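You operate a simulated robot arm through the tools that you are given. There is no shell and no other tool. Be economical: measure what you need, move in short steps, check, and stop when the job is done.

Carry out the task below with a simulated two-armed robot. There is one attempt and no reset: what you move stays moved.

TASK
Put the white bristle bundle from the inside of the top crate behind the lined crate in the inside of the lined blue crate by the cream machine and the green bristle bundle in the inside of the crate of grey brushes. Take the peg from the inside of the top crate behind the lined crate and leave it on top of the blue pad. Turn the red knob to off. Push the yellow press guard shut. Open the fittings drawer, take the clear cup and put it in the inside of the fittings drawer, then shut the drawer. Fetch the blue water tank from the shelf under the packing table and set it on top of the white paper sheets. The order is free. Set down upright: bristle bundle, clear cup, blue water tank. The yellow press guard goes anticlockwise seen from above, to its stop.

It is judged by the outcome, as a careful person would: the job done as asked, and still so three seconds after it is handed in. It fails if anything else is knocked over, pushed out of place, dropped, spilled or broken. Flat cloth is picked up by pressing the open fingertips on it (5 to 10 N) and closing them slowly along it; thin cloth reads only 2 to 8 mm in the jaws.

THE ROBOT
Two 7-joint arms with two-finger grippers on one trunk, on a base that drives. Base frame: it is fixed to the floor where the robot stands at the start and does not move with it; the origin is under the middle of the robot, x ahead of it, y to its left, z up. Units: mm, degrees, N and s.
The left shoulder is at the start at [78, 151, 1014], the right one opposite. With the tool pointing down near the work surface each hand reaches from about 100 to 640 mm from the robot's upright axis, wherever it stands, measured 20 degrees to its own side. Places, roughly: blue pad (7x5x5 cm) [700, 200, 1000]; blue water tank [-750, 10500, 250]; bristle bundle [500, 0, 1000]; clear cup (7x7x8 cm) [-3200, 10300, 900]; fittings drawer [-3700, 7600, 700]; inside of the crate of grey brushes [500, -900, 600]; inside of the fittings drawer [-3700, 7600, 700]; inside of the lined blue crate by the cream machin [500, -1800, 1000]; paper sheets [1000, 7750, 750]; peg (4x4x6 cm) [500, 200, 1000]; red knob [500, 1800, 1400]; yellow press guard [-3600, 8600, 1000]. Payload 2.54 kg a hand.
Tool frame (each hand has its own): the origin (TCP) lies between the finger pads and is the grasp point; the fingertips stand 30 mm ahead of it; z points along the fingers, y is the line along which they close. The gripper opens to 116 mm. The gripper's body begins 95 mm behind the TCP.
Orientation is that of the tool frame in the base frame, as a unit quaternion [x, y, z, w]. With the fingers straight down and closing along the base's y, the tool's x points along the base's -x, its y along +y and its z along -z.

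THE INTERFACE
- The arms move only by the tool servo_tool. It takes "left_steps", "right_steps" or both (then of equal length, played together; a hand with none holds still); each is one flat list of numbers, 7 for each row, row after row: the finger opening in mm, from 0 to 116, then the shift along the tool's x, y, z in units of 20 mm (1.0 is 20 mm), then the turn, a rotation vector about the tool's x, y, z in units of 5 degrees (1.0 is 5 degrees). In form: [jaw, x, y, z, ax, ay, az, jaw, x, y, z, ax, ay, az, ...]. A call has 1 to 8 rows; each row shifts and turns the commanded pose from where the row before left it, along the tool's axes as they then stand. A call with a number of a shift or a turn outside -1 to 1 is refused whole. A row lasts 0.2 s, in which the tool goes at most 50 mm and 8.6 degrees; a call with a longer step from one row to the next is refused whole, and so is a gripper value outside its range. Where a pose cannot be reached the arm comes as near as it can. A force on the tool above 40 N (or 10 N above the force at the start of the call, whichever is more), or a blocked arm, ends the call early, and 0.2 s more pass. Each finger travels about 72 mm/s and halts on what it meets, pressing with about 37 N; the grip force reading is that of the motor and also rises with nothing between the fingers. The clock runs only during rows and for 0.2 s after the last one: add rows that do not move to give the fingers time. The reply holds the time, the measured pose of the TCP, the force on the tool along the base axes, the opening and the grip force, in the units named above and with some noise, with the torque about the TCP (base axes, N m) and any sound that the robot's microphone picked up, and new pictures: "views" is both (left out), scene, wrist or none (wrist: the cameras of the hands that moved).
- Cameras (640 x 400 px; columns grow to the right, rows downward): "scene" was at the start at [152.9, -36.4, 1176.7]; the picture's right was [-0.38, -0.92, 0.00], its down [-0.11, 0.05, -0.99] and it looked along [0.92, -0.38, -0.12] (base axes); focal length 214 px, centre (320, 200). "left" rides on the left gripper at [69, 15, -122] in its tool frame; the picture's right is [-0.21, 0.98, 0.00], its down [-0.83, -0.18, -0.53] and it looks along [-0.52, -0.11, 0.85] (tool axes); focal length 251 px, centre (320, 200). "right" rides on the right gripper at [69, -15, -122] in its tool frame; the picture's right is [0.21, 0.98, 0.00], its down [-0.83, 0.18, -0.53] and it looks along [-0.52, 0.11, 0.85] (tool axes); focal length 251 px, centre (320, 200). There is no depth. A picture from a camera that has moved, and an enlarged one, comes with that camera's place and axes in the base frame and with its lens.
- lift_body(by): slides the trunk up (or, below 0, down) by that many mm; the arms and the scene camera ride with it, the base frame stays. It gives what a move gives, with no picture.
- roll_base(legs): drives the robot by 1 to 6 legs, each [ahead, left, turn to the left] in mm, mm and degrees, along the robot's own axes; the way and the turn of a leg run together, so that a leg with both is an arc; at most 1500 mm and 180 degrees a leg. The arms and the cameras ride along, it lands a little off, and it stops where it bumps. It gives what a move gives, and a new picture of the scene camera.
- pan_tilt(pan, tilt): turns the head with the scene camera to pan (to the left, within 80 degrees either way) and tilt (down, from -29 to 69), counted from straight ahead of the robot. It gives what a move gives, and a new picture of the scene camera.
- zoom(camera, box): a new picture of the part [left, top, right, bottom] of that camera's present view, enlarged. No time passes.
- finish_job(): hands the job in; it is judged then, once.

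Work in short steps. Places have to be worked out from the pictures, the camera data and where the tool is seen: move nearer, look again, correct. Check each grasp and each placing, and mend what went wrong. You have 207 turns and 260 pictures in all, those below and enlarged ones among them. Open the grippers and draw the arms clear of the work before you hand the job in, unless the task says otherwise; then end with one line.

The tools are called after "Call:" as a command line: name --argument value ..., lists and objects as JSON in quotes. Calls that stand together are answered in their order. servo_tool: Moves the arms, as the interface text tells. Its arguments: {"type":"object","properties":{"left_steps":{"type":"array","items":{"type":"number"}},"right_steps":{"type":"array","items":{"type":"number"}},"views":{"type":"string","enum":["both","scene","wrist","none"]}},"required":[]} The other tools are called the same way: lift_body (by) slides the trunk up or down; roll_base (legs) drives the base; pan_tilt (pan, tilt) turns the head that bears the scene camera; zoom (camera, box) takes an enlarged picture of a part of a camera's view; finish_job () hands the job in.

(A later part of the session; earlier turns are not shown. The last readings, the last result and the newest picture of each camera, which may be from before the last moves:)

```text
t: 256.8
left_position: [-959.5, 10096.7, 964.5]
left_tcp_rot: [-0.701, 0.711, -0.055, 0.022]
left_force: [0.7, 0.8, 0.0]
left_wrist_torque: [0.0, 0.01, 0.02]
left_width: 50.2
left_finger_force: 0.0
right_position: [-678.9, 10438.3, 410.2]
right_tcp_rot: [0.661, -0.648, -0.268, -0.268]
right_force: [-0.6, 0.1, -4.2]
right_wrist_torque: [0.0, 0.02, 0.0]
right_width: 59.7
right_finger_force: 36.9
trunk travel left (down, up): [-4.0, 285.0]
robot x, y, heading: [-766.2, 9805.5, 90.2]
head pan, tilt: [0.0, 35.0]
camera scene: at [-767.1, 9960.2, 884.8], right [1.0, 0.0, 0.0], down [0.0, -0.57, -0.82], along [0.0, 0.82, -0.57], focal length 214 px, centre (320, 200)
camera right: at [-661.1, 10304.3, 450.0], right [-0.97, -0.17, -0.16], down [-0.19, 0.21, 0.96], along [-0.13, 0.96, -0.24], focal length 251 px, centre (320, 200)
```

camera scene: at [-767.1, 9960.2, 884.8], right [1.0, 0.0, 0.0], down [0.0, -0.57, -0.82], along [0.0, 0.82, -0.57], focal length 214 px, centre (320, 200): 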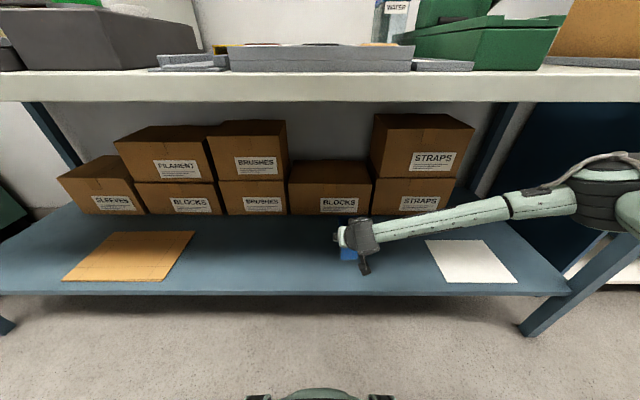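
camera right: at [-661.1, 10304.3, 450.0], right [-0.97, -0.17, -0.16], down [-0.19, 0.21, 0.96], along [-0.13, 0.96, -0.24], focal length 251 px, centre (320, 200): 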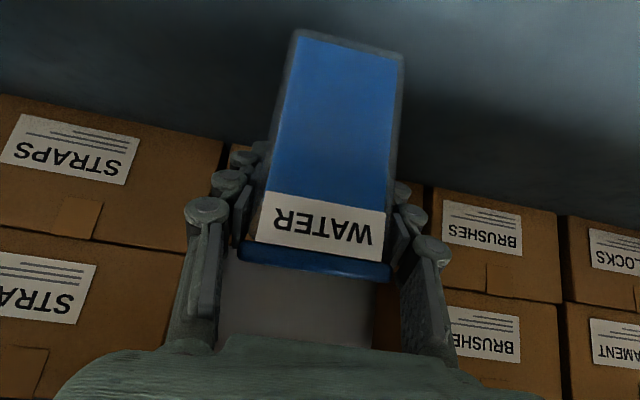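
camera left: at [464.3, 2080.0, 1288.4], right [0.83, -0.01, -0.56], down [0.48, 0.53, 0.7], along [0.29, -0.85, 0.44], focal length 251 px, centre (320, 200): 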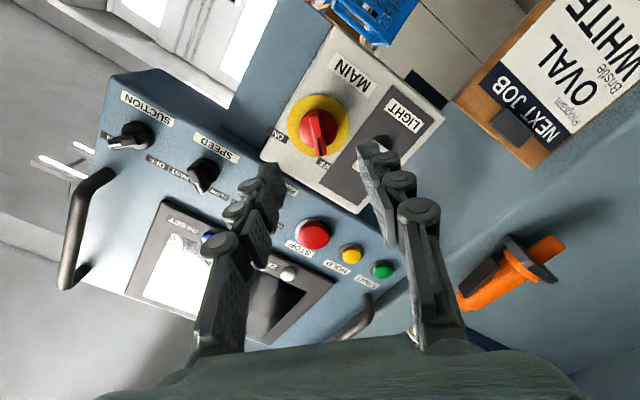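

Held. I back out from under the table, then raise the hand and trunk.

Call:
roll_base --legs '[[-500, 0, 0]]'

Call:
lift_body --by 285

Call:
servo_tool --right_steps '[30, -0.9, 0, -0.9, 0, 0, 0, 30, -0.9, 0, -0.9, 0, 0, 0, 30, -0.9, 0, -0.9, 0, 0, 0, 30, -0.9, 0, -0.9, 0, 0, 0, 30, -0.9, 0, -0.9, 0, 0, 0, 30, -0.9, 0, -0.9, 0, 0, 0, 30, -0.9, 0, -0.9, 0, 0, 0, 30, -0.9, 0, -0.9, 0, 0, 0]' --views "none"

Call:
roll_base --legs '[[0, 0, -130]]'

```text
t: 259.7
left_position: [-958.1, 9602.8, 964.1]
left_tcp_rot: [-0.701, 0.711, -0.055, 0.022]
left_force: [0.2, -0.4, 0.0]
left_wrist_torque: [0.0, 0.01, 0.0]
left_width: 49.8
left_finger_force: 0.1
right_position: [-676.8, 9946.6, 410.0]
right_tcp_rot: [0.661, -0.649, -0.266, -0.268]
right_force: [0.0, 0.5, -3.9]
right_wrist_torque: [-0.05, -0.03, 0.03]
right_width: 59.4
right_finger_force: 37.1
trunk travel left (down, up): [-4.0, 285.0]
robot x, y, heading: [-763.4, 9308.6, 90.5]
head pan, tilt: [0.0, 35.0]
camera scene: at [-765.6, 9466.7, 884.8], right [1.0, 0.0, 0.0], down [0.0, -0.57, -0.82], along [0.0, 0.82, -0.57], focal length 214 px, centre (320, 200)
```

scene: 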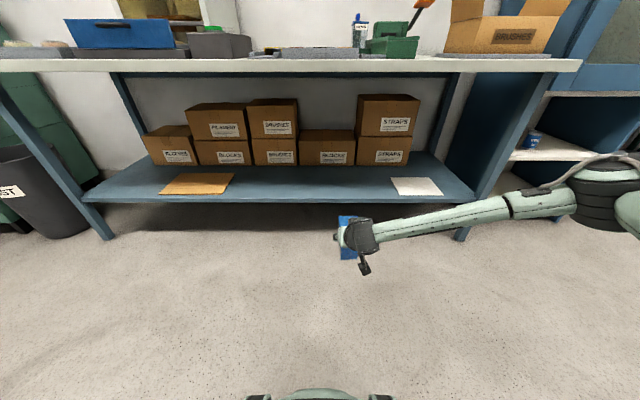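

```text
t: 262.6
left_position: [-957.7, 9603.7, 1247.8]
left_tcp_rot: [-0.701, 0.71, -0.055, 0.022]
left_force: [0.1, -0.9, -0.6]
left_wrist_torque: [-0.01, 0.0, 0.01]
left_width: 50.2
left_finger_force: 0.2
right_position: [-676.7, 9945.7, 694.4]
right_tcp_rot: [0.661, -0.648, -0.268, -0.268]
right_force: [0.4, 0.4, -3.9]
right_wrist_torque: [-0.04, -0.01, -0.02]
right_width: 59.4
right_finger_force: 36.6
trunk travel left (down, up): [-289.0, 0.0]
robot x, y, heading: [-761.2, 9313.2, 90.2]
head pan, tilt: [0.0, 35.0]
```

```text
t: 264.4
left_position: [-957.3, 9602.7, 1249.1]
left_tcp_rot: [-0.702, 0.71, -0.056, 0.023]
left_force: [0.4, -0.6, -0.5]
left_wrist_torque: [0.01, -0.02, 0.01]
left_width: 49.9
left_finger_force: 0.1
right_position: [-678.9, 9949.3, 899.2]
right_tcp_rot: [0.661, -0.648, -0.268, -0.268]
right_force: [-0.6, -0.3, -3.9]
right_wrist_torque: [-0.04, 0.01, 0.01]
right_width: 59.3
right_finger_force: 36.7
trunk travel left (down, up): [-289.0, 0.0]
robot x, y, heading: [-766.7, 9313.5, 90.1]
head pan, tilt: [0.0, 35.0]
```

```text
t: 270.3
left_position: [-416.4, 9287.3, 1248.3]
left_tcp_rot: [0.328, 0.943, -0.045, -0.039]
left_force: [0.1, 0.2, -1.0]
left_wrist_torque: [-0.02, 0.01, -0.01]
left_width: 50.0
left_finger_force: 0.1
right_position: [-311.4, 8855.1, 897.8]
right_tcp_rot: [0.289, 0.879, -0.122, 0.358]
right_force: [-0.6, 1.1, -4.5]
right_wrist_torque: [0.02, 0.02, -0.01]
right_width: 59.4
right_finger_force: 37.3
trunk travel left (down, up): [-289.0, 0.0]
robot x, y, heading: [-768.1, 9309.8, -37.5]
head pan, tilt: [0.0, 35.0]
camera scene: at [-640.7, 9215.3, 1169.8], right [-0.61, -0.79, 0.0], down [-0.46, 0.35, -0.82], along [0.65, -0.5, -0.57], focal length 214 px, centre (320, 200)
```

scene: 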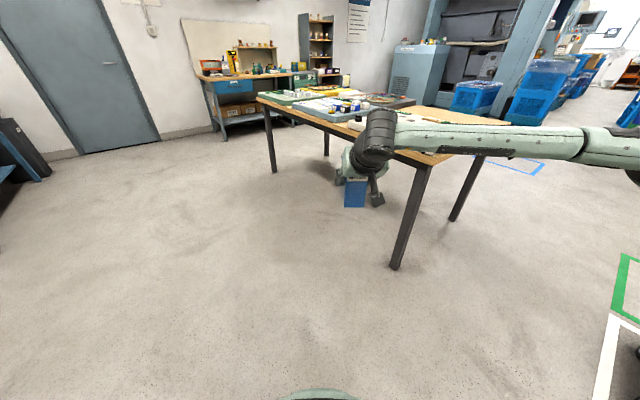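

The paper table spans x −250…1500, y 7530…8290. I drive round to its south side to face it.

Call:
roll_base --legs '[[0, 0, -52.5], [0, 100, 0], [1250, 0, 0], [1250, 0, 0]]'

Call:
roll_base --legs '[[0, 0, 180], [0, -1300, 0]]'

```text
t: 286.1
left_position: [-339.7, 6521.7, 1248.6]
left_tcp_rot: [0.692, 0.72, -0.024, -0.055]
left_force: [0.5, -0.1, 1.0]
left_wrist_torque: [0.02, -0.03, 0.05]
left_width: 50.1
left_finger_force: 0.1
right_position: [-600.3, 6160.9, 898.2]
right_tcp_rot: [0.629, 0.679, -0.26, 0.276]
right_force: [0.3, -0.5, -5.3]
right_wrist_torque: [0.03, 0.0, -0.02]
right_width: 59.1
right_finger_force: 36.8
trunk travel left (down, up): [-289.0, 0.0]
robot x, y, heading: [-546.4, 6806.9, -86.9]
head pan, tilt: [0.0, 35.0]
camera scene: at [-539.4, 6645.5, 1169.8], right [-1.0, -0.06, 0.0], down [-0.03, 0.57, -0.82], along [0.05, -0.82, -0.57], focal length 214 px, centre (320, 200)
```

scene: 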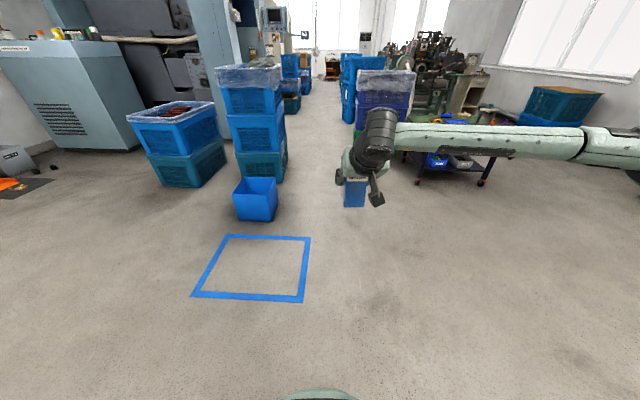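

```text
t: 301.5
left_position: [96.7, 7114.4, 1248.6]
left_tcp_rot: [0.708, -0.704, 0.055, -0.023]
left_force: [-0.6, -0.2, 1.7]
left_wrist_torque: [0.01, -0.02, -0.04]
left_width: 50.0
left_finger_force: 0.1
right_position: [353.9, 7461.9, 902.5]
right_tcp_rot: [0.672, -0.633, -0.285, -0.256]
right_force: [-6.9, -0.5, -2.0]
right_wrist_torque: [-0.09, 0.41, -0.12]
right_width: 61.6
right_finger_force: 24.0
trunk travel left (down, up): [-289.0, 0.0]
robot x, y, heading: [294.2, 6822.9, 91.2]
head pan, tilt: [0.0, 35.0]
stopped in leg 2: the force on the tool passed its limit at 45 N (the readings are from after the stop); the commanded pose is now the measured one
camera scene: at [291.5, 6980.6, 1169.8], right [1.0, 0.02, 0.0], down [0.01, -0.57, -0.82], along [-0.02, 0.82, -0.57], focal length 214 px, centre (320, 200)
```

scene: 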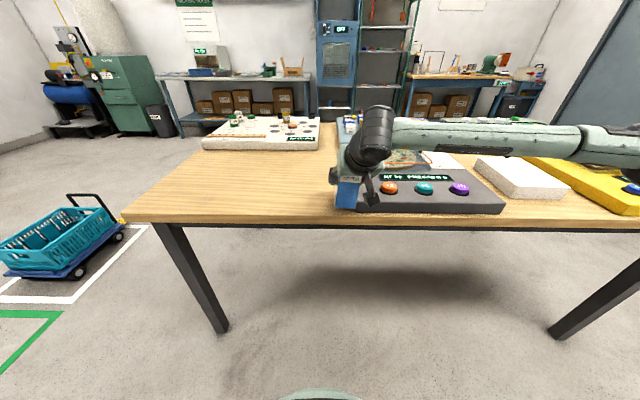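

The tank touched an item on the table; I should have kept farther back. I move away at once and inspect.

Call:
roll_base --legs '[[0, 40, 0], [-250, 0, 0]]'

Call:
zoom --camera "scene" --box '[280, 60, 520, 240]'

Call:
zoom --camera "right" --box '[0, 0, 640, 400]'

```text
t: 304.0
left_position: [62.5, 6865.1, 1248.4]
left_tcp_rot: [-0.705, 0.706, -0.055, 0.023]
left_force: [0.1, -0.6, 0.1]
left_wrist_torque: [0.04, -0.01, -0.03]
left_width: 49.9
left_finger_force: 0.1
right_position: [323.9, 7211.5, 903.2]
right_tcp_rot: [0.67, -0.635, -0.284, -0.258]
right_force: [0.5, 0.0, -5.1]
right_wrist_torque: [0.0, 0.0, -0.01]
right_width: 59.3
right_finger_force: 37.4
trunk travel left (down, up): [-289.0, 0.0]
robot x, y, heading: [259.0, 6575.6, 90.7]
head pan, tilt: [0.0, 35.0]
camera scene: at [256.7, 6730.8, 1169.9], right [1.0, 0.01, 0.0], down [0.01, -0.57, -0.82], along [-0.01, 0.82, -0.57], focal length 214 px, centre (320, 200)
```

scene: 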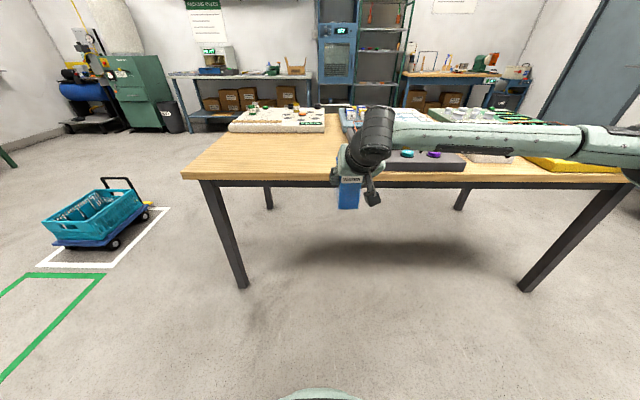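

```text
2.22 times, centred on (400, 150) of scene
camera zoom: at [256.7, 6730.8, 1169.9], right [1.0, 0.01, 0.0], down [0.01, -0.57, -0.82], along [-0.01, 0.82, -0.57], focal length 477 px, centre (142, 311)
```

zoom: 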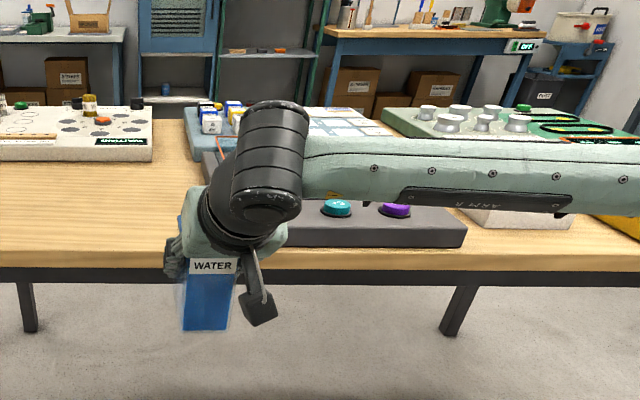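

```text
1.00 times, centred on (320, 200) of right (not enlarged: the box is as wide or as high as the picture)
camera zoom: at [347.8, 7077.4, 941.5], right [-0.97, -0.21, -0.14], down [-0.18, 0.19, 0.96], along [-0.18, 0.96, -0.23], focal length 251 px, centre (320, 200)
```

zoom: 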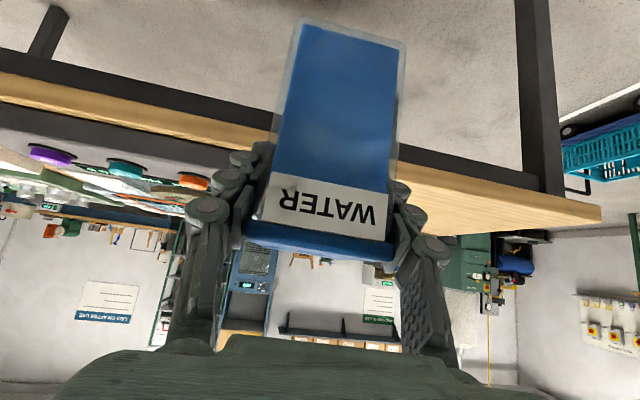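

The tank is still firmly held and the tray looks in place. The paper ream is right of it, near [1062,7750]. I raise the hand high, slide right while clear of the table, and look.

Call:
servo_tool --right_steps '[30, -0.9, 0, -0.9, 0, 0, 0, 30, -0.9, 0, -0.9, 0, 0, 0, 30, -0.9, 0, -0.9, 0, 0, 0, 30, -0.9, 0, -0.9, 0, 0, 0, 30, -0.9, 0, -0.9, 0, 0, 0, 30, -0.9, 0, -0.9, 0, 0, 0]' --views "none"

Call:
roll_base --legs '[[0, -740, -0.7]]'

Call:
zoom --camera "right" --box '[0, 0, 640, 400]'

```text
t: 305.4
left_position: [62.6, 6864.9, 1249.2]
left_tcp_rot: [0.706, -0.706, 0.055, -0.023]
left_force: [-0.2, -0.2, 0.3]
left_wrist_torque: [0.02, -0.01, 0.03]
left_width: 50.2
left_finger_force: 0.0
right_position: [325.9, 7212.1, 1056.6]
right_tcp_rot: [0.67, -0.635, -0.284, -0.257]
right_force: [-0.4, 0.0, -4.1]
right_wrist_torque: [-0.03, -0.02, 0.02]
right_width: 59.1
right_finger_force: 37.0
trunk travel left (down, up): [-289.0, 0.0]
robot x, y, heading: [261.1, 6576.2, 90.6]
head pan, tilt: [0.0, 35.0]
```

```text
t: 312.8
left_position: [786.8, 6876.7, 1248.3]
left_tcp_rot: [0.706, -0.705, 0.055, -0.022]
left_force: [-0.5, -0.1, 0.3]
left_wrist_torque: [0.0, -0.01, 0.02]
left_width: 50.0
left_finger_force: 0.1
right_position: [1049.9, 7224.6, 1055.9]
right_tcp_rot: [0.67, -0.635, -0.284, -0.258]
right_force: [0.4, 0.4, -4.2]
right_wrist_torque: [-0.04, 0.0, 0.0]
right_width: 59.2
right_finger_force: 36.7
trunk travel left (down, up): [-289.0, 0.0]
robot x, y, heading: [984.2, 6589.2, 90.9]
head pan, tilt: [0.0, 35.0]
camera scene: at [981.0, 6742.7, 1169.8], right [1.0, 0.02, 0.0], down [0.01, -0.57, -0.82], along [-0.01, 0.82, -0.57], focal length 214 px, centre (320, 200)
```

scene: 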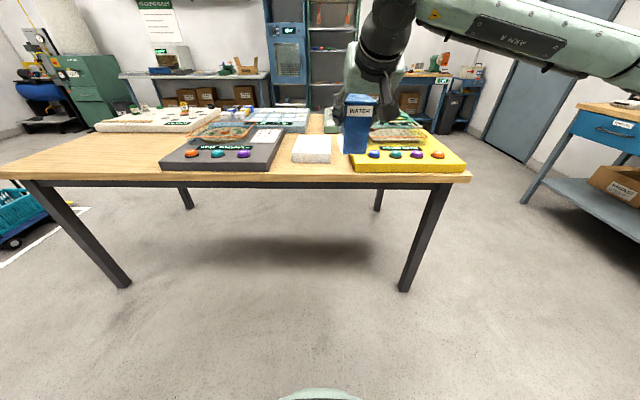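

```text
1.00 times, centred on (320, 200) of right (not enlarged: the box is as wide or as high as the picture)
camera zoom: at [1073.9, 7089.6, 1094.1], right [-0.97, -0.21, -0.14], down [-0.18, 0.19, 0.96], along [-0.18, 0.96, -0.23], focal length 251 px, centre (320, 200)
```

zoom: 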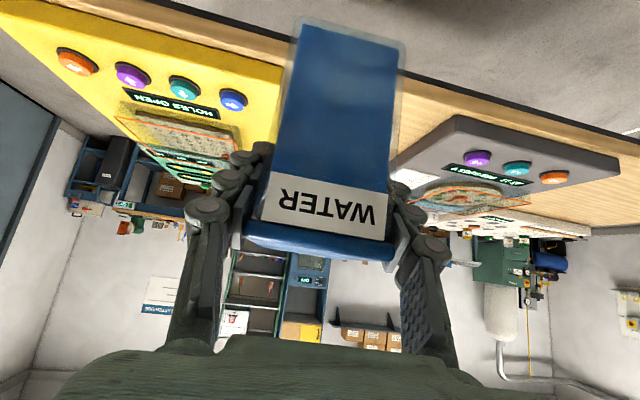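

Call:
zoom --camera "scene" --box '[150, 90, 470, 190]'

```text
2.00 times, centred on (310, 140) of scene
camera zoom: at [981.0, 6742.7, 1169.8], right [1.0, 0.02, 0.0], down [0.01, -0.57, -0.82], along [-0.01, 0.82, -0.57], focal length 429 px, centre (340, 320)
```

zoom: 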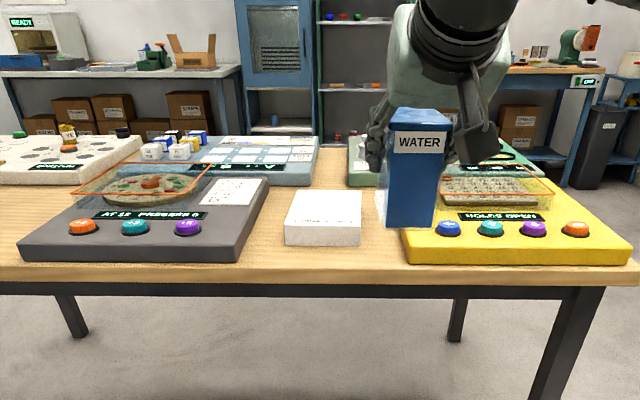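

Ream seen between the dark and yellow trays. I move left 110 mm and ahead 250 mm (tank high), then triangulate.

Call:
roll_base --legs '[[0, 112, -0.7], [260, 0, 0]]'

Call:
zoom --camera "scene" --box '[220, 110, 460, 260]'

```text
t: 316.0
left_position: [674.4, 7136.1, 1247.8]
left_tcp_rot: [-0.703, 0.709, -0.055, 0.022]
left_force: [-0.1, -0.3, -1.1]
left_wrist_torque: [-0.03, -0.02, 0.02]
left_width: 49.8
left_finger_force: 0.2
right_position: [940.6, 7480.2, 1056.4]
right_tcp_rot: [0.668, -0.638, -0.283, -0.258]
right_force: [0.4, 0.4, -4.2]
right_wrist_torque: [-0.05, 0.0, 0.02]
right_width: 59.4
right_finger_force: 37.7
trunk travel left (down, up): [-289.0, 0.0]
robot x, y, heading: [869.5, 6839.5, 90.3]
head pan, tilt: [0.0, 35.0]
camera scene: at [867.2, 6999.9, 1169.7], right [1.0, 0.01, 0.0], down [0.0, -0.57, -0.82], along [-0.01, 0.82, -0.57], focal length 214 px, centre (320, 200)
```

scene: 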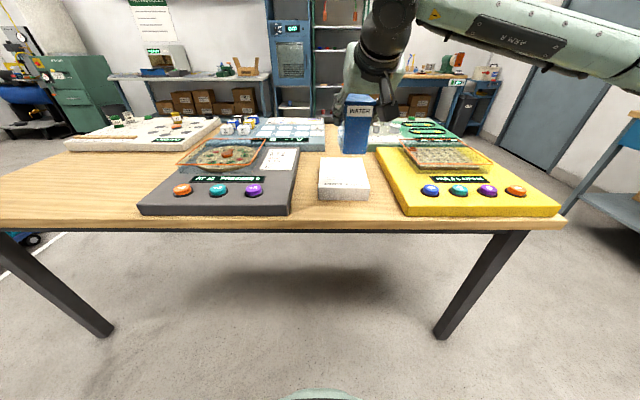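

```text
2.67 times, centred on (340, 185) of scene
camera zoom: at [867.2, 6999.9, 1169.7], right [1.0, 0.01, 0.0], down [0.0, -0.57, -0.82], along [-0.01, 0.82, -0.57], focal length 572 px, centre (267, 240)
```

zoom: 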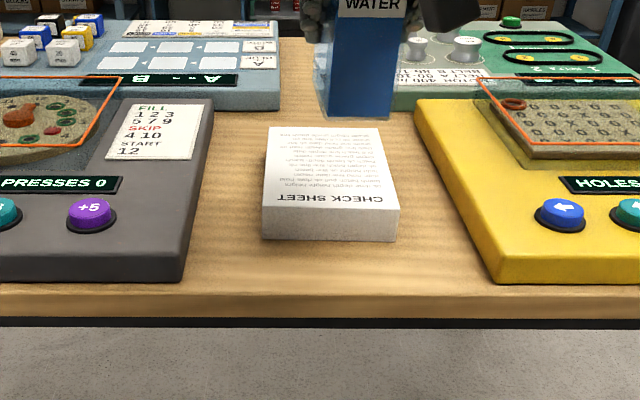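

Ream centre ≈ [924,7590], top z ≈ 868. I roll to place the tank over it, correct the 1.5° roll, and lower partway.

Call:
roll_base --legs '[[108, 15, 0]]'

Call:
servo_tool --right_steps '[30, 0.7, 0, 0.7, 0.21, 0, -0.21, 30, 0.7, 0, 0.7, 0, 0, 0, 30, 0.7, 0, 0.7, 0, 0, 0]' --views "wrist"

Call:
zoom --camera "scene" --box '[220, 110, 460, 260]'

```text
t: 317.2
left_position: [657.7, 7242.0, 1248.9]
left_tcp_rot: [-0.703, 0.709, -0.056, 0.023]
left_force: [0.0, 1.2, -0.3]
left_wrist_torque: [-0.05, 0.01, 0.03]
left_width: 49.9
left_finger_force: 0.0
right_position: [924.4, 7587.3, 1056.7]
right_tcp_rot: [0.669, -0.638, -0.282, -0.258]
right_force: [0.3, 1.2, -5.6]
right_wrist_torque: [-0.03, -0.03, -0.01]
right_width: 59.2
right_finger_force: 37.0
trunk travel left (down, up): [-289.0, 0.0]
robot x, y, heading: [854.0, 6949.8, 90.4]
head pan, tilt: [0.0, 35.0]
camera scene: at [851.0, 7106.7, 1169.6], right [1.0, 0.01, 0.0], down [0.0, -0.57, -0.82], along [-0.01, 0.82, -0.57], focal length 214 px, centre (320, 200)
```

scene: 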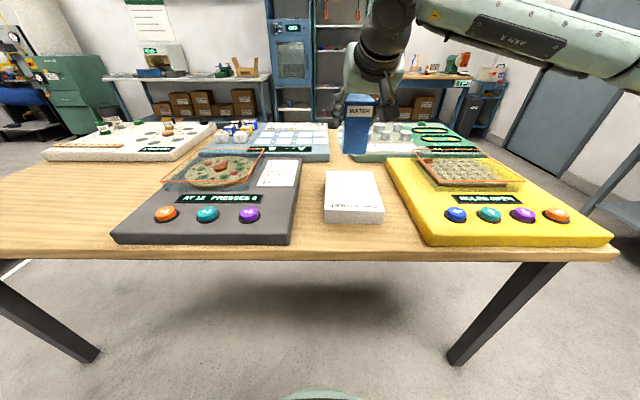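

```text
t: 318.0
left_position: [659.0, 7242.4, 1248.7]
left_tcp_rot: [-0.703, 0.709, -0.055, 0.021]
left_force: [0.2, -0.3, 0.0]
left_wrist_torque: [0.04, 0.0, 0.02]
left_width: 49.8
left_finger_force: 0.0
right_position: [922.6, 7587.2, 997.1]
right_tcp_rot: [0.672, -0.634, -0.274, -0.266]
right_force: [0.0, 0.3, -4.5]
right_wrist_torque: [-0.06, 0.0, 0.0]
right_width: 59.3
right_finger_force: 37.0
trunk travel left (down, up): [-289.0, 0.0]
robot x, y, heading: [856.2, 6948.2, 90.5]
head pan, tilt: [0.0, 35.0]
camera right: at [945.3, 7452.9, 1034.4], right [-0.97, -0.2, -0.16], down [-0.2, 0.2, 0.96], along [-0.16, 0.96, -0.23], focal length 251 px, centre (320, 200)
```

right: 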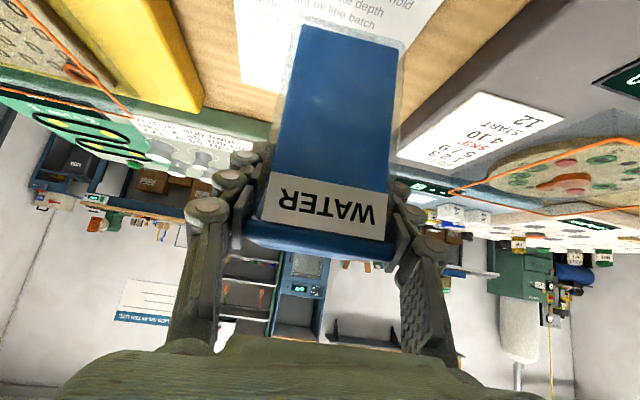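

```text
2.67 times, centred on (340, 185) of scene
camera zoom: at [851.2, 7106.1, 1169.8], right [1.0, 0.01, 0.0], down [0.0, -0.57, -0.82], along [-0.01, 0.82, -0.57], focal length 572 px, centre (267, 240)
```

zoom: 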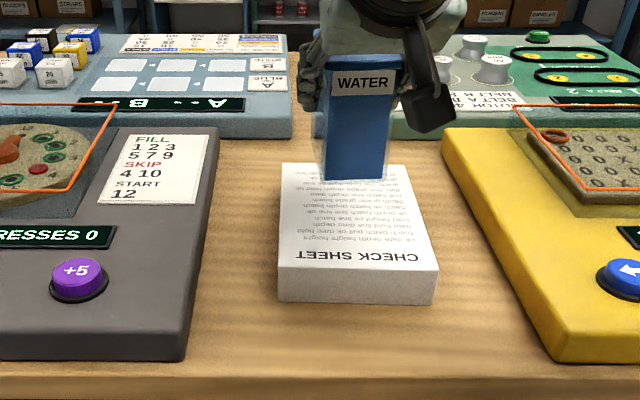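

Ream refined: centre ≈ [931,7610], top ≈ 858. I shift 20 mm forward, 8 mm right, and lower near contact.

Call:
servo_tool --right_steps '[30, -0.7, -0.4, 0.7, 0, 0, 0, 30, 0.7, 0, 0.7, 0, 0, 0, 30, 0.7, 0, 0.7, 0, 0, 0, 30, 0.35, 0, 0.35, 0, 0, 0]' --views "none"

Call:
zoom --camera "scene" --box '[260, 110, 420, 230]'

```text
t: 319.0
left_position: [657.9, 7241.1, 1248.3]
left_tcp_rot: [-0.703, 0.709, -0.055, 0.022]
left_force: [0.5, -0.3, 0.3]
left_wrist_torque: [-0.02, 0.0, 0.0]
left_width: 50.0
left_finger_force: 0.1
right_position: [929.5, 7604.3, 947.2]
right_tcp_rot: [0.672, -0.633, -0.277, -0.267]
right_force: [0.1, -0.3, -5.0]
right_wrist_torque: [0.0, 0.01, -0.03]
right_width: 59.5
right_finger_force: 37.0
trunk travel left (down, up): [-289.0, 0.0]
robot x, y, heading: [854.4, 6949.0, 90.5]
head pan, tilt: [0.0, 35.0]
```

```text
3.33 times, centred on (340, 170) of scene
camera zoom: at [851.2, 7105.9, 1169.8], right [1.0, 0.01, 0.0], down [0.0, -0.57, -0.82], along [-0.01, 0.82, -0.57], focal length 715 px, centre (253, 300)
```

zoom: 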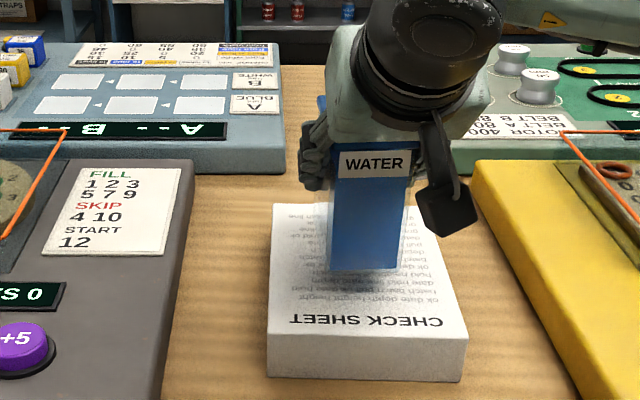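

Call:
servo_tool --right_steps '[30, 0.15, 0, 0.15, 0, 0, 0, 30, 0.15, 0, 0.15, 0, 0, 0, 30, 0.12, 0, 0.12, 0, 0, 0, 30, 0.1, 0, 0.1, 0, 0, 0]' --views "none"

```text
t: 320.0
left_position: [658.8, 7241.3, 1248.2]
left_tcp_rot: [-0.704, 0.708, -0.054, 0.022]
left_force: [-0.4, -0.1, -0.7]
left_wrist_torque: [-0.02, -0.02, -0.03]
left_width: 50.1
left_finger_force: 0.0
right_position: [930.3, 7606.4, 931.5]
right_tcp_rot: [0.671, -0.635, -0.274, -0.267]
right_force: [-1.4, -0.1, -5.0]
right_wrist_torque: [-0.05, 0.02, 0.0]
right_width: 59.5
right_finger_force: 36.7
trunk travel left (down, up): [-289.0, 0.0]
robot x, y, heading: [851.6, 6949.9, 90.6]
head pan, tilt: [0.0, 35.0]
```

Call:
servo_tool --right_steps '[30, 0.1, 0, 0.1, 0, 0, 0, 30, 0.1, 0, 0.1, 0, 0, 0, 30, 0.1, 0, 0.1, 0, 0, 0]' --views "none"

Call:
zoom --camera "scene" --box '[260, 110, 420, 230]'

```text
t: 320.8
left_position: [659.2, 7242.5, 1248.3]
left_tcp_rot: [-0.703, 0.709, -0.054, 0.022]
left_force: [-0.3, 0.3, -0.2]
left_wrist_torque: [0.01, 0.01, -0.03]
left_width: 50.0
left_finger_force: 0.1
right_position: [931.8, 7607.6, 924.2]
right_tcp_rot: [0.672, -0.633, -0.276, -0.267]
right_force: [0.7, 0.6, -3.1]
right_wrist_torque: [-0.06, -0.02, 0.01]
right_width: 59.3
right_finger_force: 37.0
trunk travel left (down, up): [-289.0, 0.0]
robot x, y, heading: [858.7, 6948.1, 90.4]
head pan, tilt: [0.0, 35.0]
```

```text
3.33 times, centred on (340, 170) of scene
camera zoom: at [851.2, 7105.8, 1169.8], right [1.0, 0.01, 0.0], down [0.0, -0.57, -0.82], along [-0.01, 0.82, -0.57], focal length 715 px, centre (253, 300)
```

zoom: 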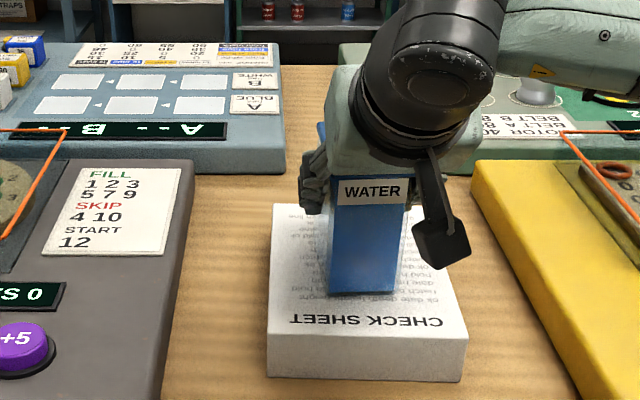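

Call:
servo_tool --right_steps '[30, 0.08, 0, 0.08, 0, 0, 0, 30, 0.08, 0, 0.08, 0, 0, 0, 30, 0.08, 0, 0.08, 0, 0, 0]' --views "none"

```text
t: 321.6
left_position: [657.2, 7240.5, 1250.1]
left_tcp_rot: [-0.703, 0.709, -0.055, 0.023]
left_force: [0.5, 0.0, 0.2]
left_wrist_torque: [0.01, 0.01, 0.02]
left_width: 49.9
left_finger_force: 0.1
right_position: [932.4, 7610.1, 923.1]
right_tcp_rot: [0.67, -0.633, -0.279, -0.269]
right_force: [0.7, 5.3, 18.6]
right_wrist_torque: [-0.45, 0.47, -0.03]
right_width: 59.9
right_finger_force: 36.8
trunk travel left (down, up): [-289.0, 0.0]
robot x, y, heading: [850.6, 6946.9, 90.3]
head pan, tilt: [0.0, 35.0]
```

Contact. I relax ~2 mm, open slowly, then withdraw along the tool axis.

Call:
servo_tool --right_steps '[30, -0.08, 0, -0.08, 0, 0, 0, 56, 0, 0, 0, 0, 0, 0, 62, 0, 0, 0, 0, 0, 0, 70, 0, 0, 0, 0, 0, 0, 90, 0, 0, 0, 0, 0, 0, 100, 0, 0, 0, 0, 0, 0, 100, 0, 0, -1, 0, 0, 0, 100, 0, 0, -1, 0, 0, 0]' --views "wrist"

Call:
zoom --camera "scene" --box '[260, 110, 420, 230]'

```text
t: 323.4
left_position: [657.1, 7241.3, 1249.3]
left_tcp_rot: [-0.703, 0.709, -0.055, 0.023]
left_force: [0.1, -1.1, -0.8]
left_wrist_torque: [-0.01, 0.03, 0.01]
left_width: 50.1
left_finger_force: 0.0
right_position: [930.3, 7575.5, 948.7]
right_tcp_rot: [0.671, -0.634, -0.275, -0.268]
right_force: [-1.1, 0.2, -0.2]
right_wrist_torque: [-0.01, 0.0, -0.01]
right_width: 100.2
right_finger_force: 0.0
trunk travel left (down, up): [-289.0, 0.0]
robot x, y, heading: [852.4, 6948.6, 90.7]
head pan, tilt: [0.0, 35.0]
camera right: at [952.9, 7441.3, 986.9], right [-0.97, -0.2, -0.16], down [-0.2, 0.19, 0.96], along [-0.16, 0.96, -0.23], focal length 251 px, centre (320, 200)
```

right: 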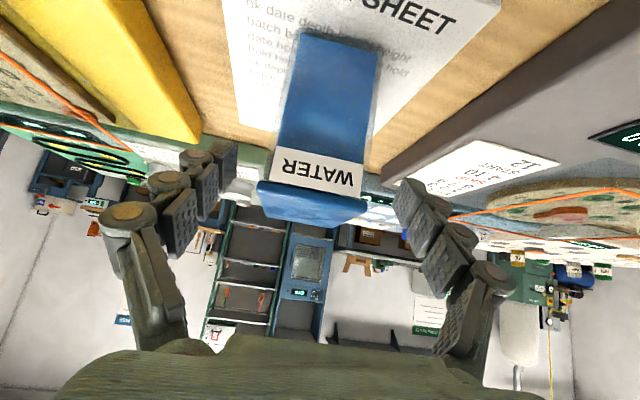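

```text
3.33 times, centred on (340, 170) of scene
camera zoom: at [851.1, 7105.3, 1169.9], right [1.0, 0.01, 0.0], down [0.0, -0.57, -0.82], along [-0.01, 0.82, -0.57], focal length 715 px, centre (253, 300)
```

zoom: 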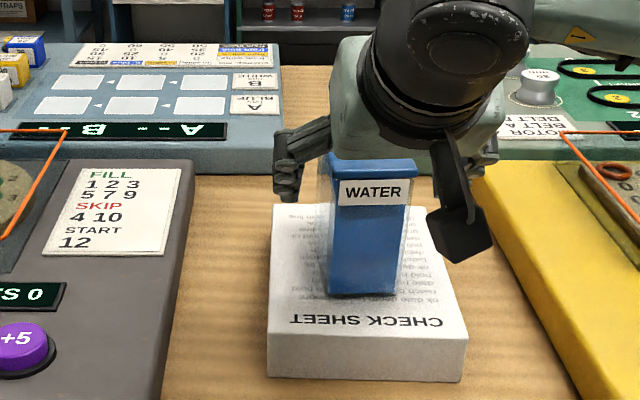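

Tank stands on the sheets. I withdraw further and back off, then take a look.

Call:
servo_tool --right_steps '[100, -0.3, 0, -1, 0, 0, 0, 100, -0.3, 0, -1, 0, 0, 0, 100, -0.4, 0, -1, 0, 0, 0, 100, -0.4, 0, -1, 0, 0, 0, 100, -0.4, 0, -1, 0, 0, 0, 100, -0.4, 0, -1, 0, 0, 0, 100, -0.4, 0, -1, 0, 0, 0, 100, -0.4, 0, -1, 0, 0, 0]' --views "none"

Call:
roll_base --legs '[[-350, 0, 0]]'

Call:
zoom --camera "scene" --box '[200, 80, 480, 240]'

```text
t: 325.2
left_position: [657.9, 7240.5, 1248.3]
left_tcp_rot: [-0.703, 0.709, -0.056, 0.023]
left_force: [-0.5, -0.2, 0.2]
left_wrist_torque: [-0.01, -0.03, -0.01]
left_width: 50.0
left_finger_force: 0.0
right_position: [932.7, 7507.9, 1104.3]
right_tcp_rot: [0.671, -0.634, -0.275, -0.268]
right_force: [-0.9, 0.1, -0.3]
right_wrist_torque: [-0.02, -0.01, -0.01]
right_width: 100.1
right_finger_force: 0.1
trunk travel left (down, up): [-289.0, 0.0]
robot x, y, heading: [850.0, 6947.9, 90.8]
head pan, tilt: [0.0, 35.0]
```

```text
t: 327.4
left_position: [662.1, 6902.5, 1249.7]
left_tcp_rot: [-0.701, 0.711, -0.055, 0.023]
left_force: [-0.1, -0.3, -0.6]
left_wrist_torque: [0.06, 0.03, 0.0]
left_width: 49.9
left_finger_force: 0.0
right_position: [938.3, 7166.6, 1104.3]
right_tcp_rot: [0.669, -0.637, -0.273, -0.268]
right_force: [0.1, -0.4, -0.5]
right_wrist_torque: [0.0, -0.01, -0.01]
right_width: 100.1
right_finger_force: 0.0
trunk travel left (down, up): [-289.0, 0.0]
robot x, y, heading: [853.9, 6611.8, 90.2]
head pan, tilt: [0.0, 35.0]
camera scene: at [853.8, 6764.6, 1170.0], right [1.0, 0.0, 0.0], down [0.0, -0.57, -0.82], along [0.0, 0.82, -0.57], focal length 214 px, centre (320, 200)
```

scene: 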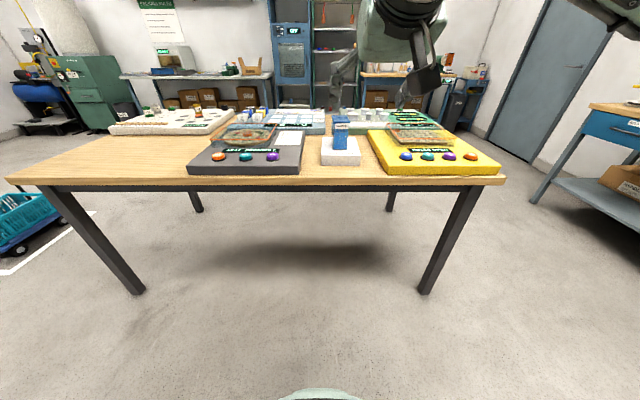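

```text
2.29 times, centred on (340, 160) of scene
camera zoom: at [853.8, 6764.6, 1170.0], right [1.0, 0.0, 0.0], down [0.0, -0.57, -0.82], along [0.0, 0.82, -0.57], focal length 490 px, centre (274, 291)
```

zoom: 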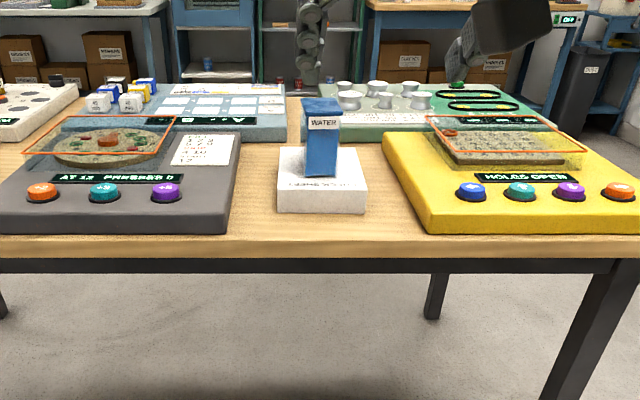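

Tank task done. I reset the right hand to pointing down, then travel west.

Call:
servo_tool --right_steps '[90, 0, 0, -0.6, 0, 1, 0, 90, 0, 0, -0.6, 0, 1, 0, 90, 0, 0, -0.6, 0, 1, 0, 90, 0, 0, -0.6, 0, 1, 0, 90, 0, 0, -0.6, 0, 1, 0, 90, 0, 0, -0.6, 0, 1, 0, 90, 0, 0, -0.6, 0, 1, 0, 90, 0, 0, -0.6, 0, 1, 0]' --left_steps '[50, 0, 0, 0, 0, -1, 0, 50, 0, 0, 0, 0, -0.2, 0, 50, 0, 0, 0, 0, 0, 0, 50, 0, 0, 0, 0, 0, 0, 50, 0, 0, 0, 0, 0, 0, 50, 0, 0, 0, 0, 0, 0, 50, 0, 0, 0, 0, 0, 0, 50, 0, 0, 0, 0, 0, 0]' --views "none"

Call:
servo_tool --right_steps '[90, 1, 0, 0, 0, 0.6, 0, 90, 1, 0, 0, 0, 0, 0, 90, 1, 0, 0, 0, 0, 0, 90, 1, 0, 0, 0, 0, 0, 90, 1, 0, 0, 0, 0, 0, 90, 1, 0, 0, 0, 0, 0, 90, 1, 0, 0, 0, 0, 0]' --views "none"

Call:
roll_base --legs '[[0, 0, 90], [1450, 0, 0], [1450, 0, 0]]'

```text
t: 329.2
left_position: [660.6, 6901.9, 1247.4]
left_tcp_rot: [-0.702, 0.71, -0.019, 0.06]
left_force: [-0.4, 1.1, 0.7]
left_wrist_torque: [0.01, 0.02, 0.01]
left_width: 50.1
left_finger_force: 0.0
right_position: [938.9, 7122.6, 1188.4]
right_tcp_rot: [0.723, -0.69, -0.028, -0.034]
right_force: [0.1, -0.1, 0.2]
right_wrist_torque: [-0.01, 0.01, 0.04]
right_width: 90.0
right_finger_force: 0.1
trunk travel left (down, up): [-289.0, 0.0]
robot x, y, heading: [850.3, 6610.9, 89.7]
head pan, tilt: [0.0, 35.0]
```

```text
t: 330.8
left_position: [661.4, 6901.7, 1249.0]
left_tcp_rot: [-0.703, 0.709, -0.018, 0.06]
left_force: [-0.1, -0.6, 0.2]
left_wrist_torque: [0.01, 0.0, 0.03]
left_width: 50.0
left_finger_force: 0.1
right_position: [946.4, 6983.1, 1183.3]
right_tcp_rot: [0.723, -0.691, -0.01, -0.016]
right_force: [-0.3, 0.0, 0.3]
right_wrist_torque: [0.02, 0.04, -0.01]
right_width: 90.2
right_finger_force: 0.0
trunk travel left (down, up): [-289.0, 0.0]
robot x, y, heading: [852.2, 6608.0, 90.5]
head pan, tilt: [0.0, 35.0]
```

```text
t: 348.7
left_position: [-2324.5, 6377.6, 1248.2]
left_tcp_rot: [0.998, -0.004, -0.029, -0.056]
left_force: [0.5, 0.1, 1.0]
left_wrist_torque: [0.02, -0.02, -0.03]
left_width: 50.2
left_finger_force: 0.2
right_position: [-2408.1, 6662.7, 1182.7]
right_tcp_rot: [1.0, 0.026, -0.018, -0.004]
right_force: [-0.2, -0.1, 0.2]
right_wrist_torque: [0.01, -0.01, 0.02]
right_width: 90.2
right_finger_force: 0.0
trunk travel left (down, up): [-289.0, 0.0]
robot x, y, heading: [-2029.0, 6569.2, -179.8]
head pan, tilt: [0.0, 35.0]
camera scene: at [-2189.7, 6570.1, 1169.8], right [0.0, 1.0, 0.0], down [0.57, 0.0, -0.82], along [-0.82, 0.0, -0.57], focal length 214 px, centre (320, 200)
```

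scene: 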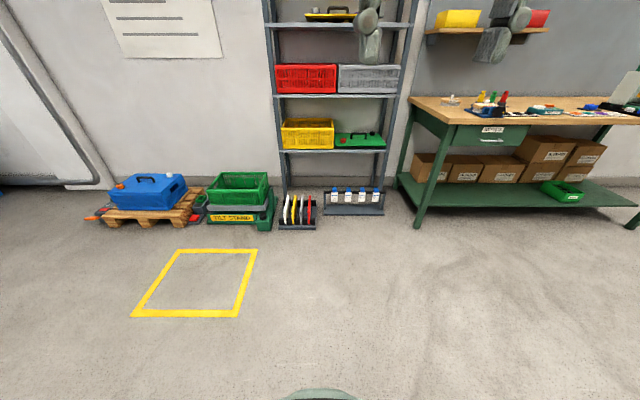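

The bench with a green drawer is to the right. I slide right and look closely.

Call:
roll_base --legs '[[350, -1050, 0]]'

Call:
pan_tilt --pan -20 --tilt 12

```text
t: 359.1
left_position: [-2697.9, 7418.0, 1247.5]
left_tcp_rot: [0.998, 0.008, -0.03, -0.055]
left_force: [0.1, 0.2, -0.4]
left_wrist_torque: [0.0, -0.01, 0.02]
left_width: 50.0
left_finger_force: 0.0
right_position: [-2785.4, 7700.9, 1181.1]
right_tcp_rot: [0.999, 0.036, -0.018, -0.004]
right_force: [0.6, 0.8, -0.2]
right_wrist_torque: [0.02, 0.0, 0.02]
right_width: 89.8
right_finger_force: 0.0
trunk travel left (down, up): [-289.0, 0.0]
robot x, y, heading: [-2414.0, 7620.1, -178.5]
head pan, tilt: [0.0, 35.0]
camera scene: at [-2566.6, 7614.0, 1169.9], right [-0.03, 1.0, 0.0], down [0.57, 0.01, -0.82], along [-0.82, -0.02, -0.57], focal length 214 px, centre (320, 200)
```

scene: 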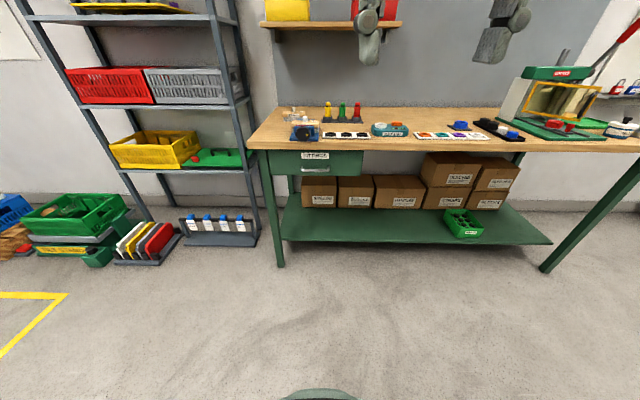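

```text
t: 360.0
left_position: [-2698.2, 7418.4, 1248.1]
left_tcp_rot: [0.998, 0.007, -0.029, -0.056]
left_force: [0.4, 1.1, 1.1]
left_wrist_torque: [-0.01, 0.01, -0.01]
left_width: 49.7
left_finger_force: 0.0
right_position: [-2786.3, 7701.3, 1181.7]
right_tcp_rot: [0.999, 0.036, -0.018, -0.005]
right_force: [0.4, -0.4, -0.3]
right_wrist_torque: [-0.01, -0.05, 0.01]
right_width: 90.2
right_finger_force: 0.1
trunk travel left (down, up): [-289.0, 0.0]
robot x, y, heading: [-2409.0, 7615.3, -178.2]
head pan, tilt: [-20.0, 12.0]
camera scene: at [-2567.0, 7645.7, 1206.7], right [0.32, 0.95, 0.0], down [0.2, -0.07, -0.98], along [-0.93, 0.31, -0.21], focal length 214 px, centre (320, 200)
```

scene: 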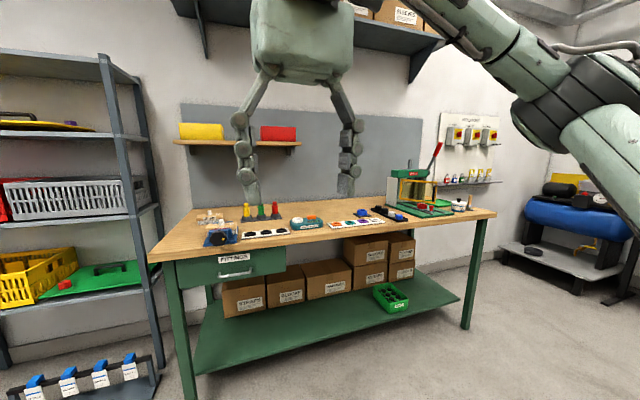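

Call:
zoom --camera "scene" --box '[370, 130, 500, 230]'

Call:
zoom --camera "scene" --box '[150, 200, 330, 320]'

```text
4.00 times, centred on (435, 180) of scene
camera zoom: at [-2567.0, 7645.7, 1206.7], right [0.32, 0.95, 0.0], down [0.2, -0.07, -0.98], along [-0.93, 0.31, -0.21], focal length 858 px, centre (-140, 280)
```

zoom: 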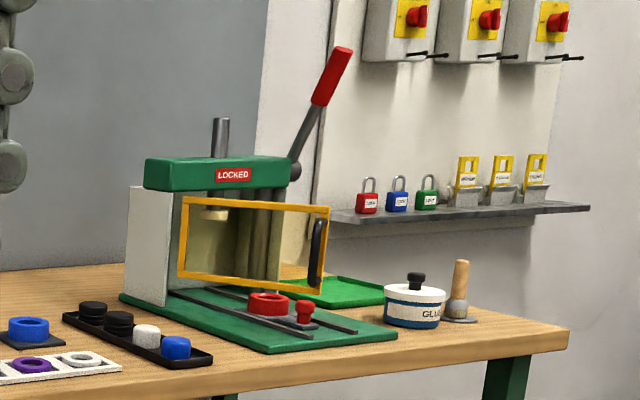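

```text
3.33 times, centred on (240, 260) of scene
camera zoom: at [-2567.0, 7645.7, 1206.7], right [0.32, 0.95, 0.0], down [0.2, -0.07, -0.98], along [-0.93, 0.31, -0.21], focal length 715 px, centre (587, 0)
```

zoom: 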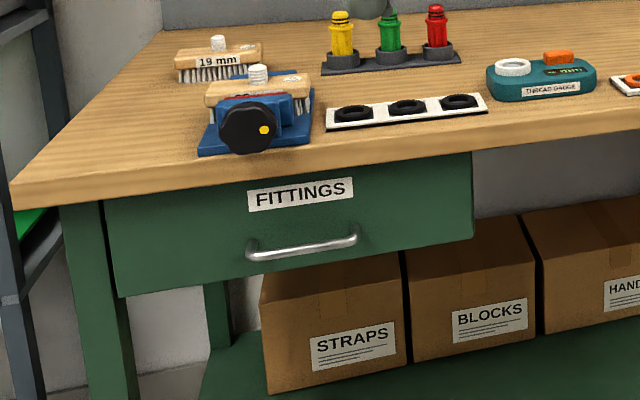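

Door hinge on its left (south) side, handle on the right; closing pushes it toward the press. I go in front of the press first.

Call:
roll_base --legs '[[0, 0, -1.5], [200, -800, 0]]'

Call:
pan_tilt --pan 0 --tilt 15

```text
t: 368.3
left_position: [-2900.7, 8212.2, 1249.3]
left_tcp_rot: [0.998, -0.004, -0.029, -0.056]
left_force: [0.5, -0.2, 0.3]
left_wrist_torque: [-0.01, 0.0, 0.0]
left_width: 49.8
left_finger_force: 0.2
right_position: [-2984.0, 8497.4, 1182.5]
right_tcp_rot: [1.0, 0.024, -0.019, -0.005]
right_force: [-0.1, 0.4, 0.0]
right_wrist_torque: [0.0, 0.02, -0.01]
right_width: 90.4
right_finger_force: 0.0
trunk travel left (down, up): [-289.0, 0.0]
robot x, y, heading: [-2611.5, 8403.4, -179.8]
head pan, tilt: [-20.0, 12.0]
camera scene: at [-2765.5, 8436.6, 1206.8], right [0.34, 0.94, 0.0], down [0.2, -0.07, -0.98], along [-0.92, 0.33, -0.21], focal length 214 px, centre (320, 200)
```

scene: 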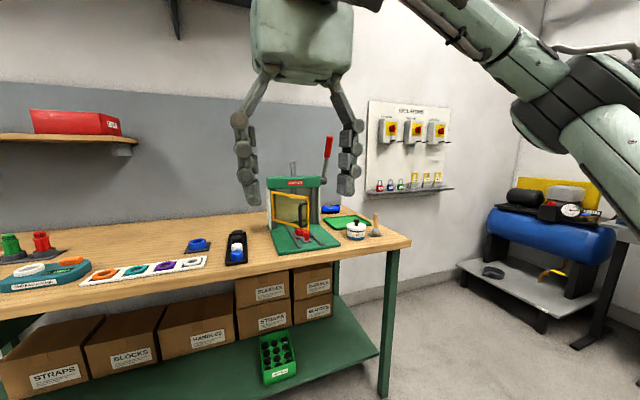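

```text
t: 369.1
left_position: [-2900.4, 8212.9, 1249.4]
left_tcp_rot: [0.998, -0.004, -0.028, -0.055]
left_force: [0.7, 0.5, 0.1]
left_wrist_torque: [0.01, 0.0, -0.02]
left_width: 50.2
left_finger_force: 0.0
right_position: [-2982.9, 8497.2, 1183.8]
right_tcp_rot: [1.0, 0.024, -0.019, -0.005]
right_force: [-0.1, 0.1, 0.1]
right_wrist_torque: [-0.02, 0.02, -0.02]
right_width: 90.3
right_finger_force: 0.0
trunk travel left (down, up): [-289.0, 0.0]
robot x, y, heading: [-2610.3, 8404.8, -179.9]
head pan, tilt: [0.0, 15.0]
camera scene: at [-2771.2, 8404.8, 1201.9], right [0.0, 1.0, 0.0], down [0.26, 0.0, -0.97], along [-0.97, 0.0, -0.26], focal length 214 px, centre (320, 200)
```

scene: 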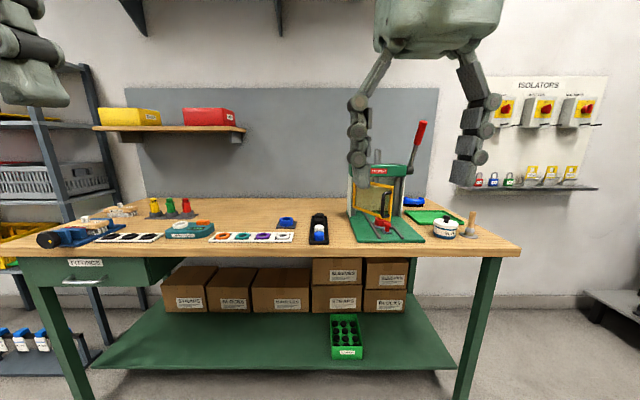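

Call:
zoom --camera "scene" --box '[320, 130, 480, 250]'

```text
3.33 times, centred on (400, 190) of scene
camera zoom: at [-2771.2, 8404.8, 1201.9], right [0.0, 1.0, 0.0], down [0.26, 0.0, -0.97], along [-0.97, 0.0, -0.26], focal length 715 px, centre (53, 233)
```

zoom: 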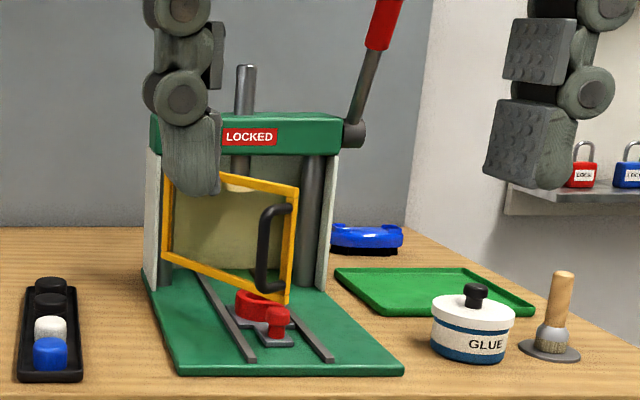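

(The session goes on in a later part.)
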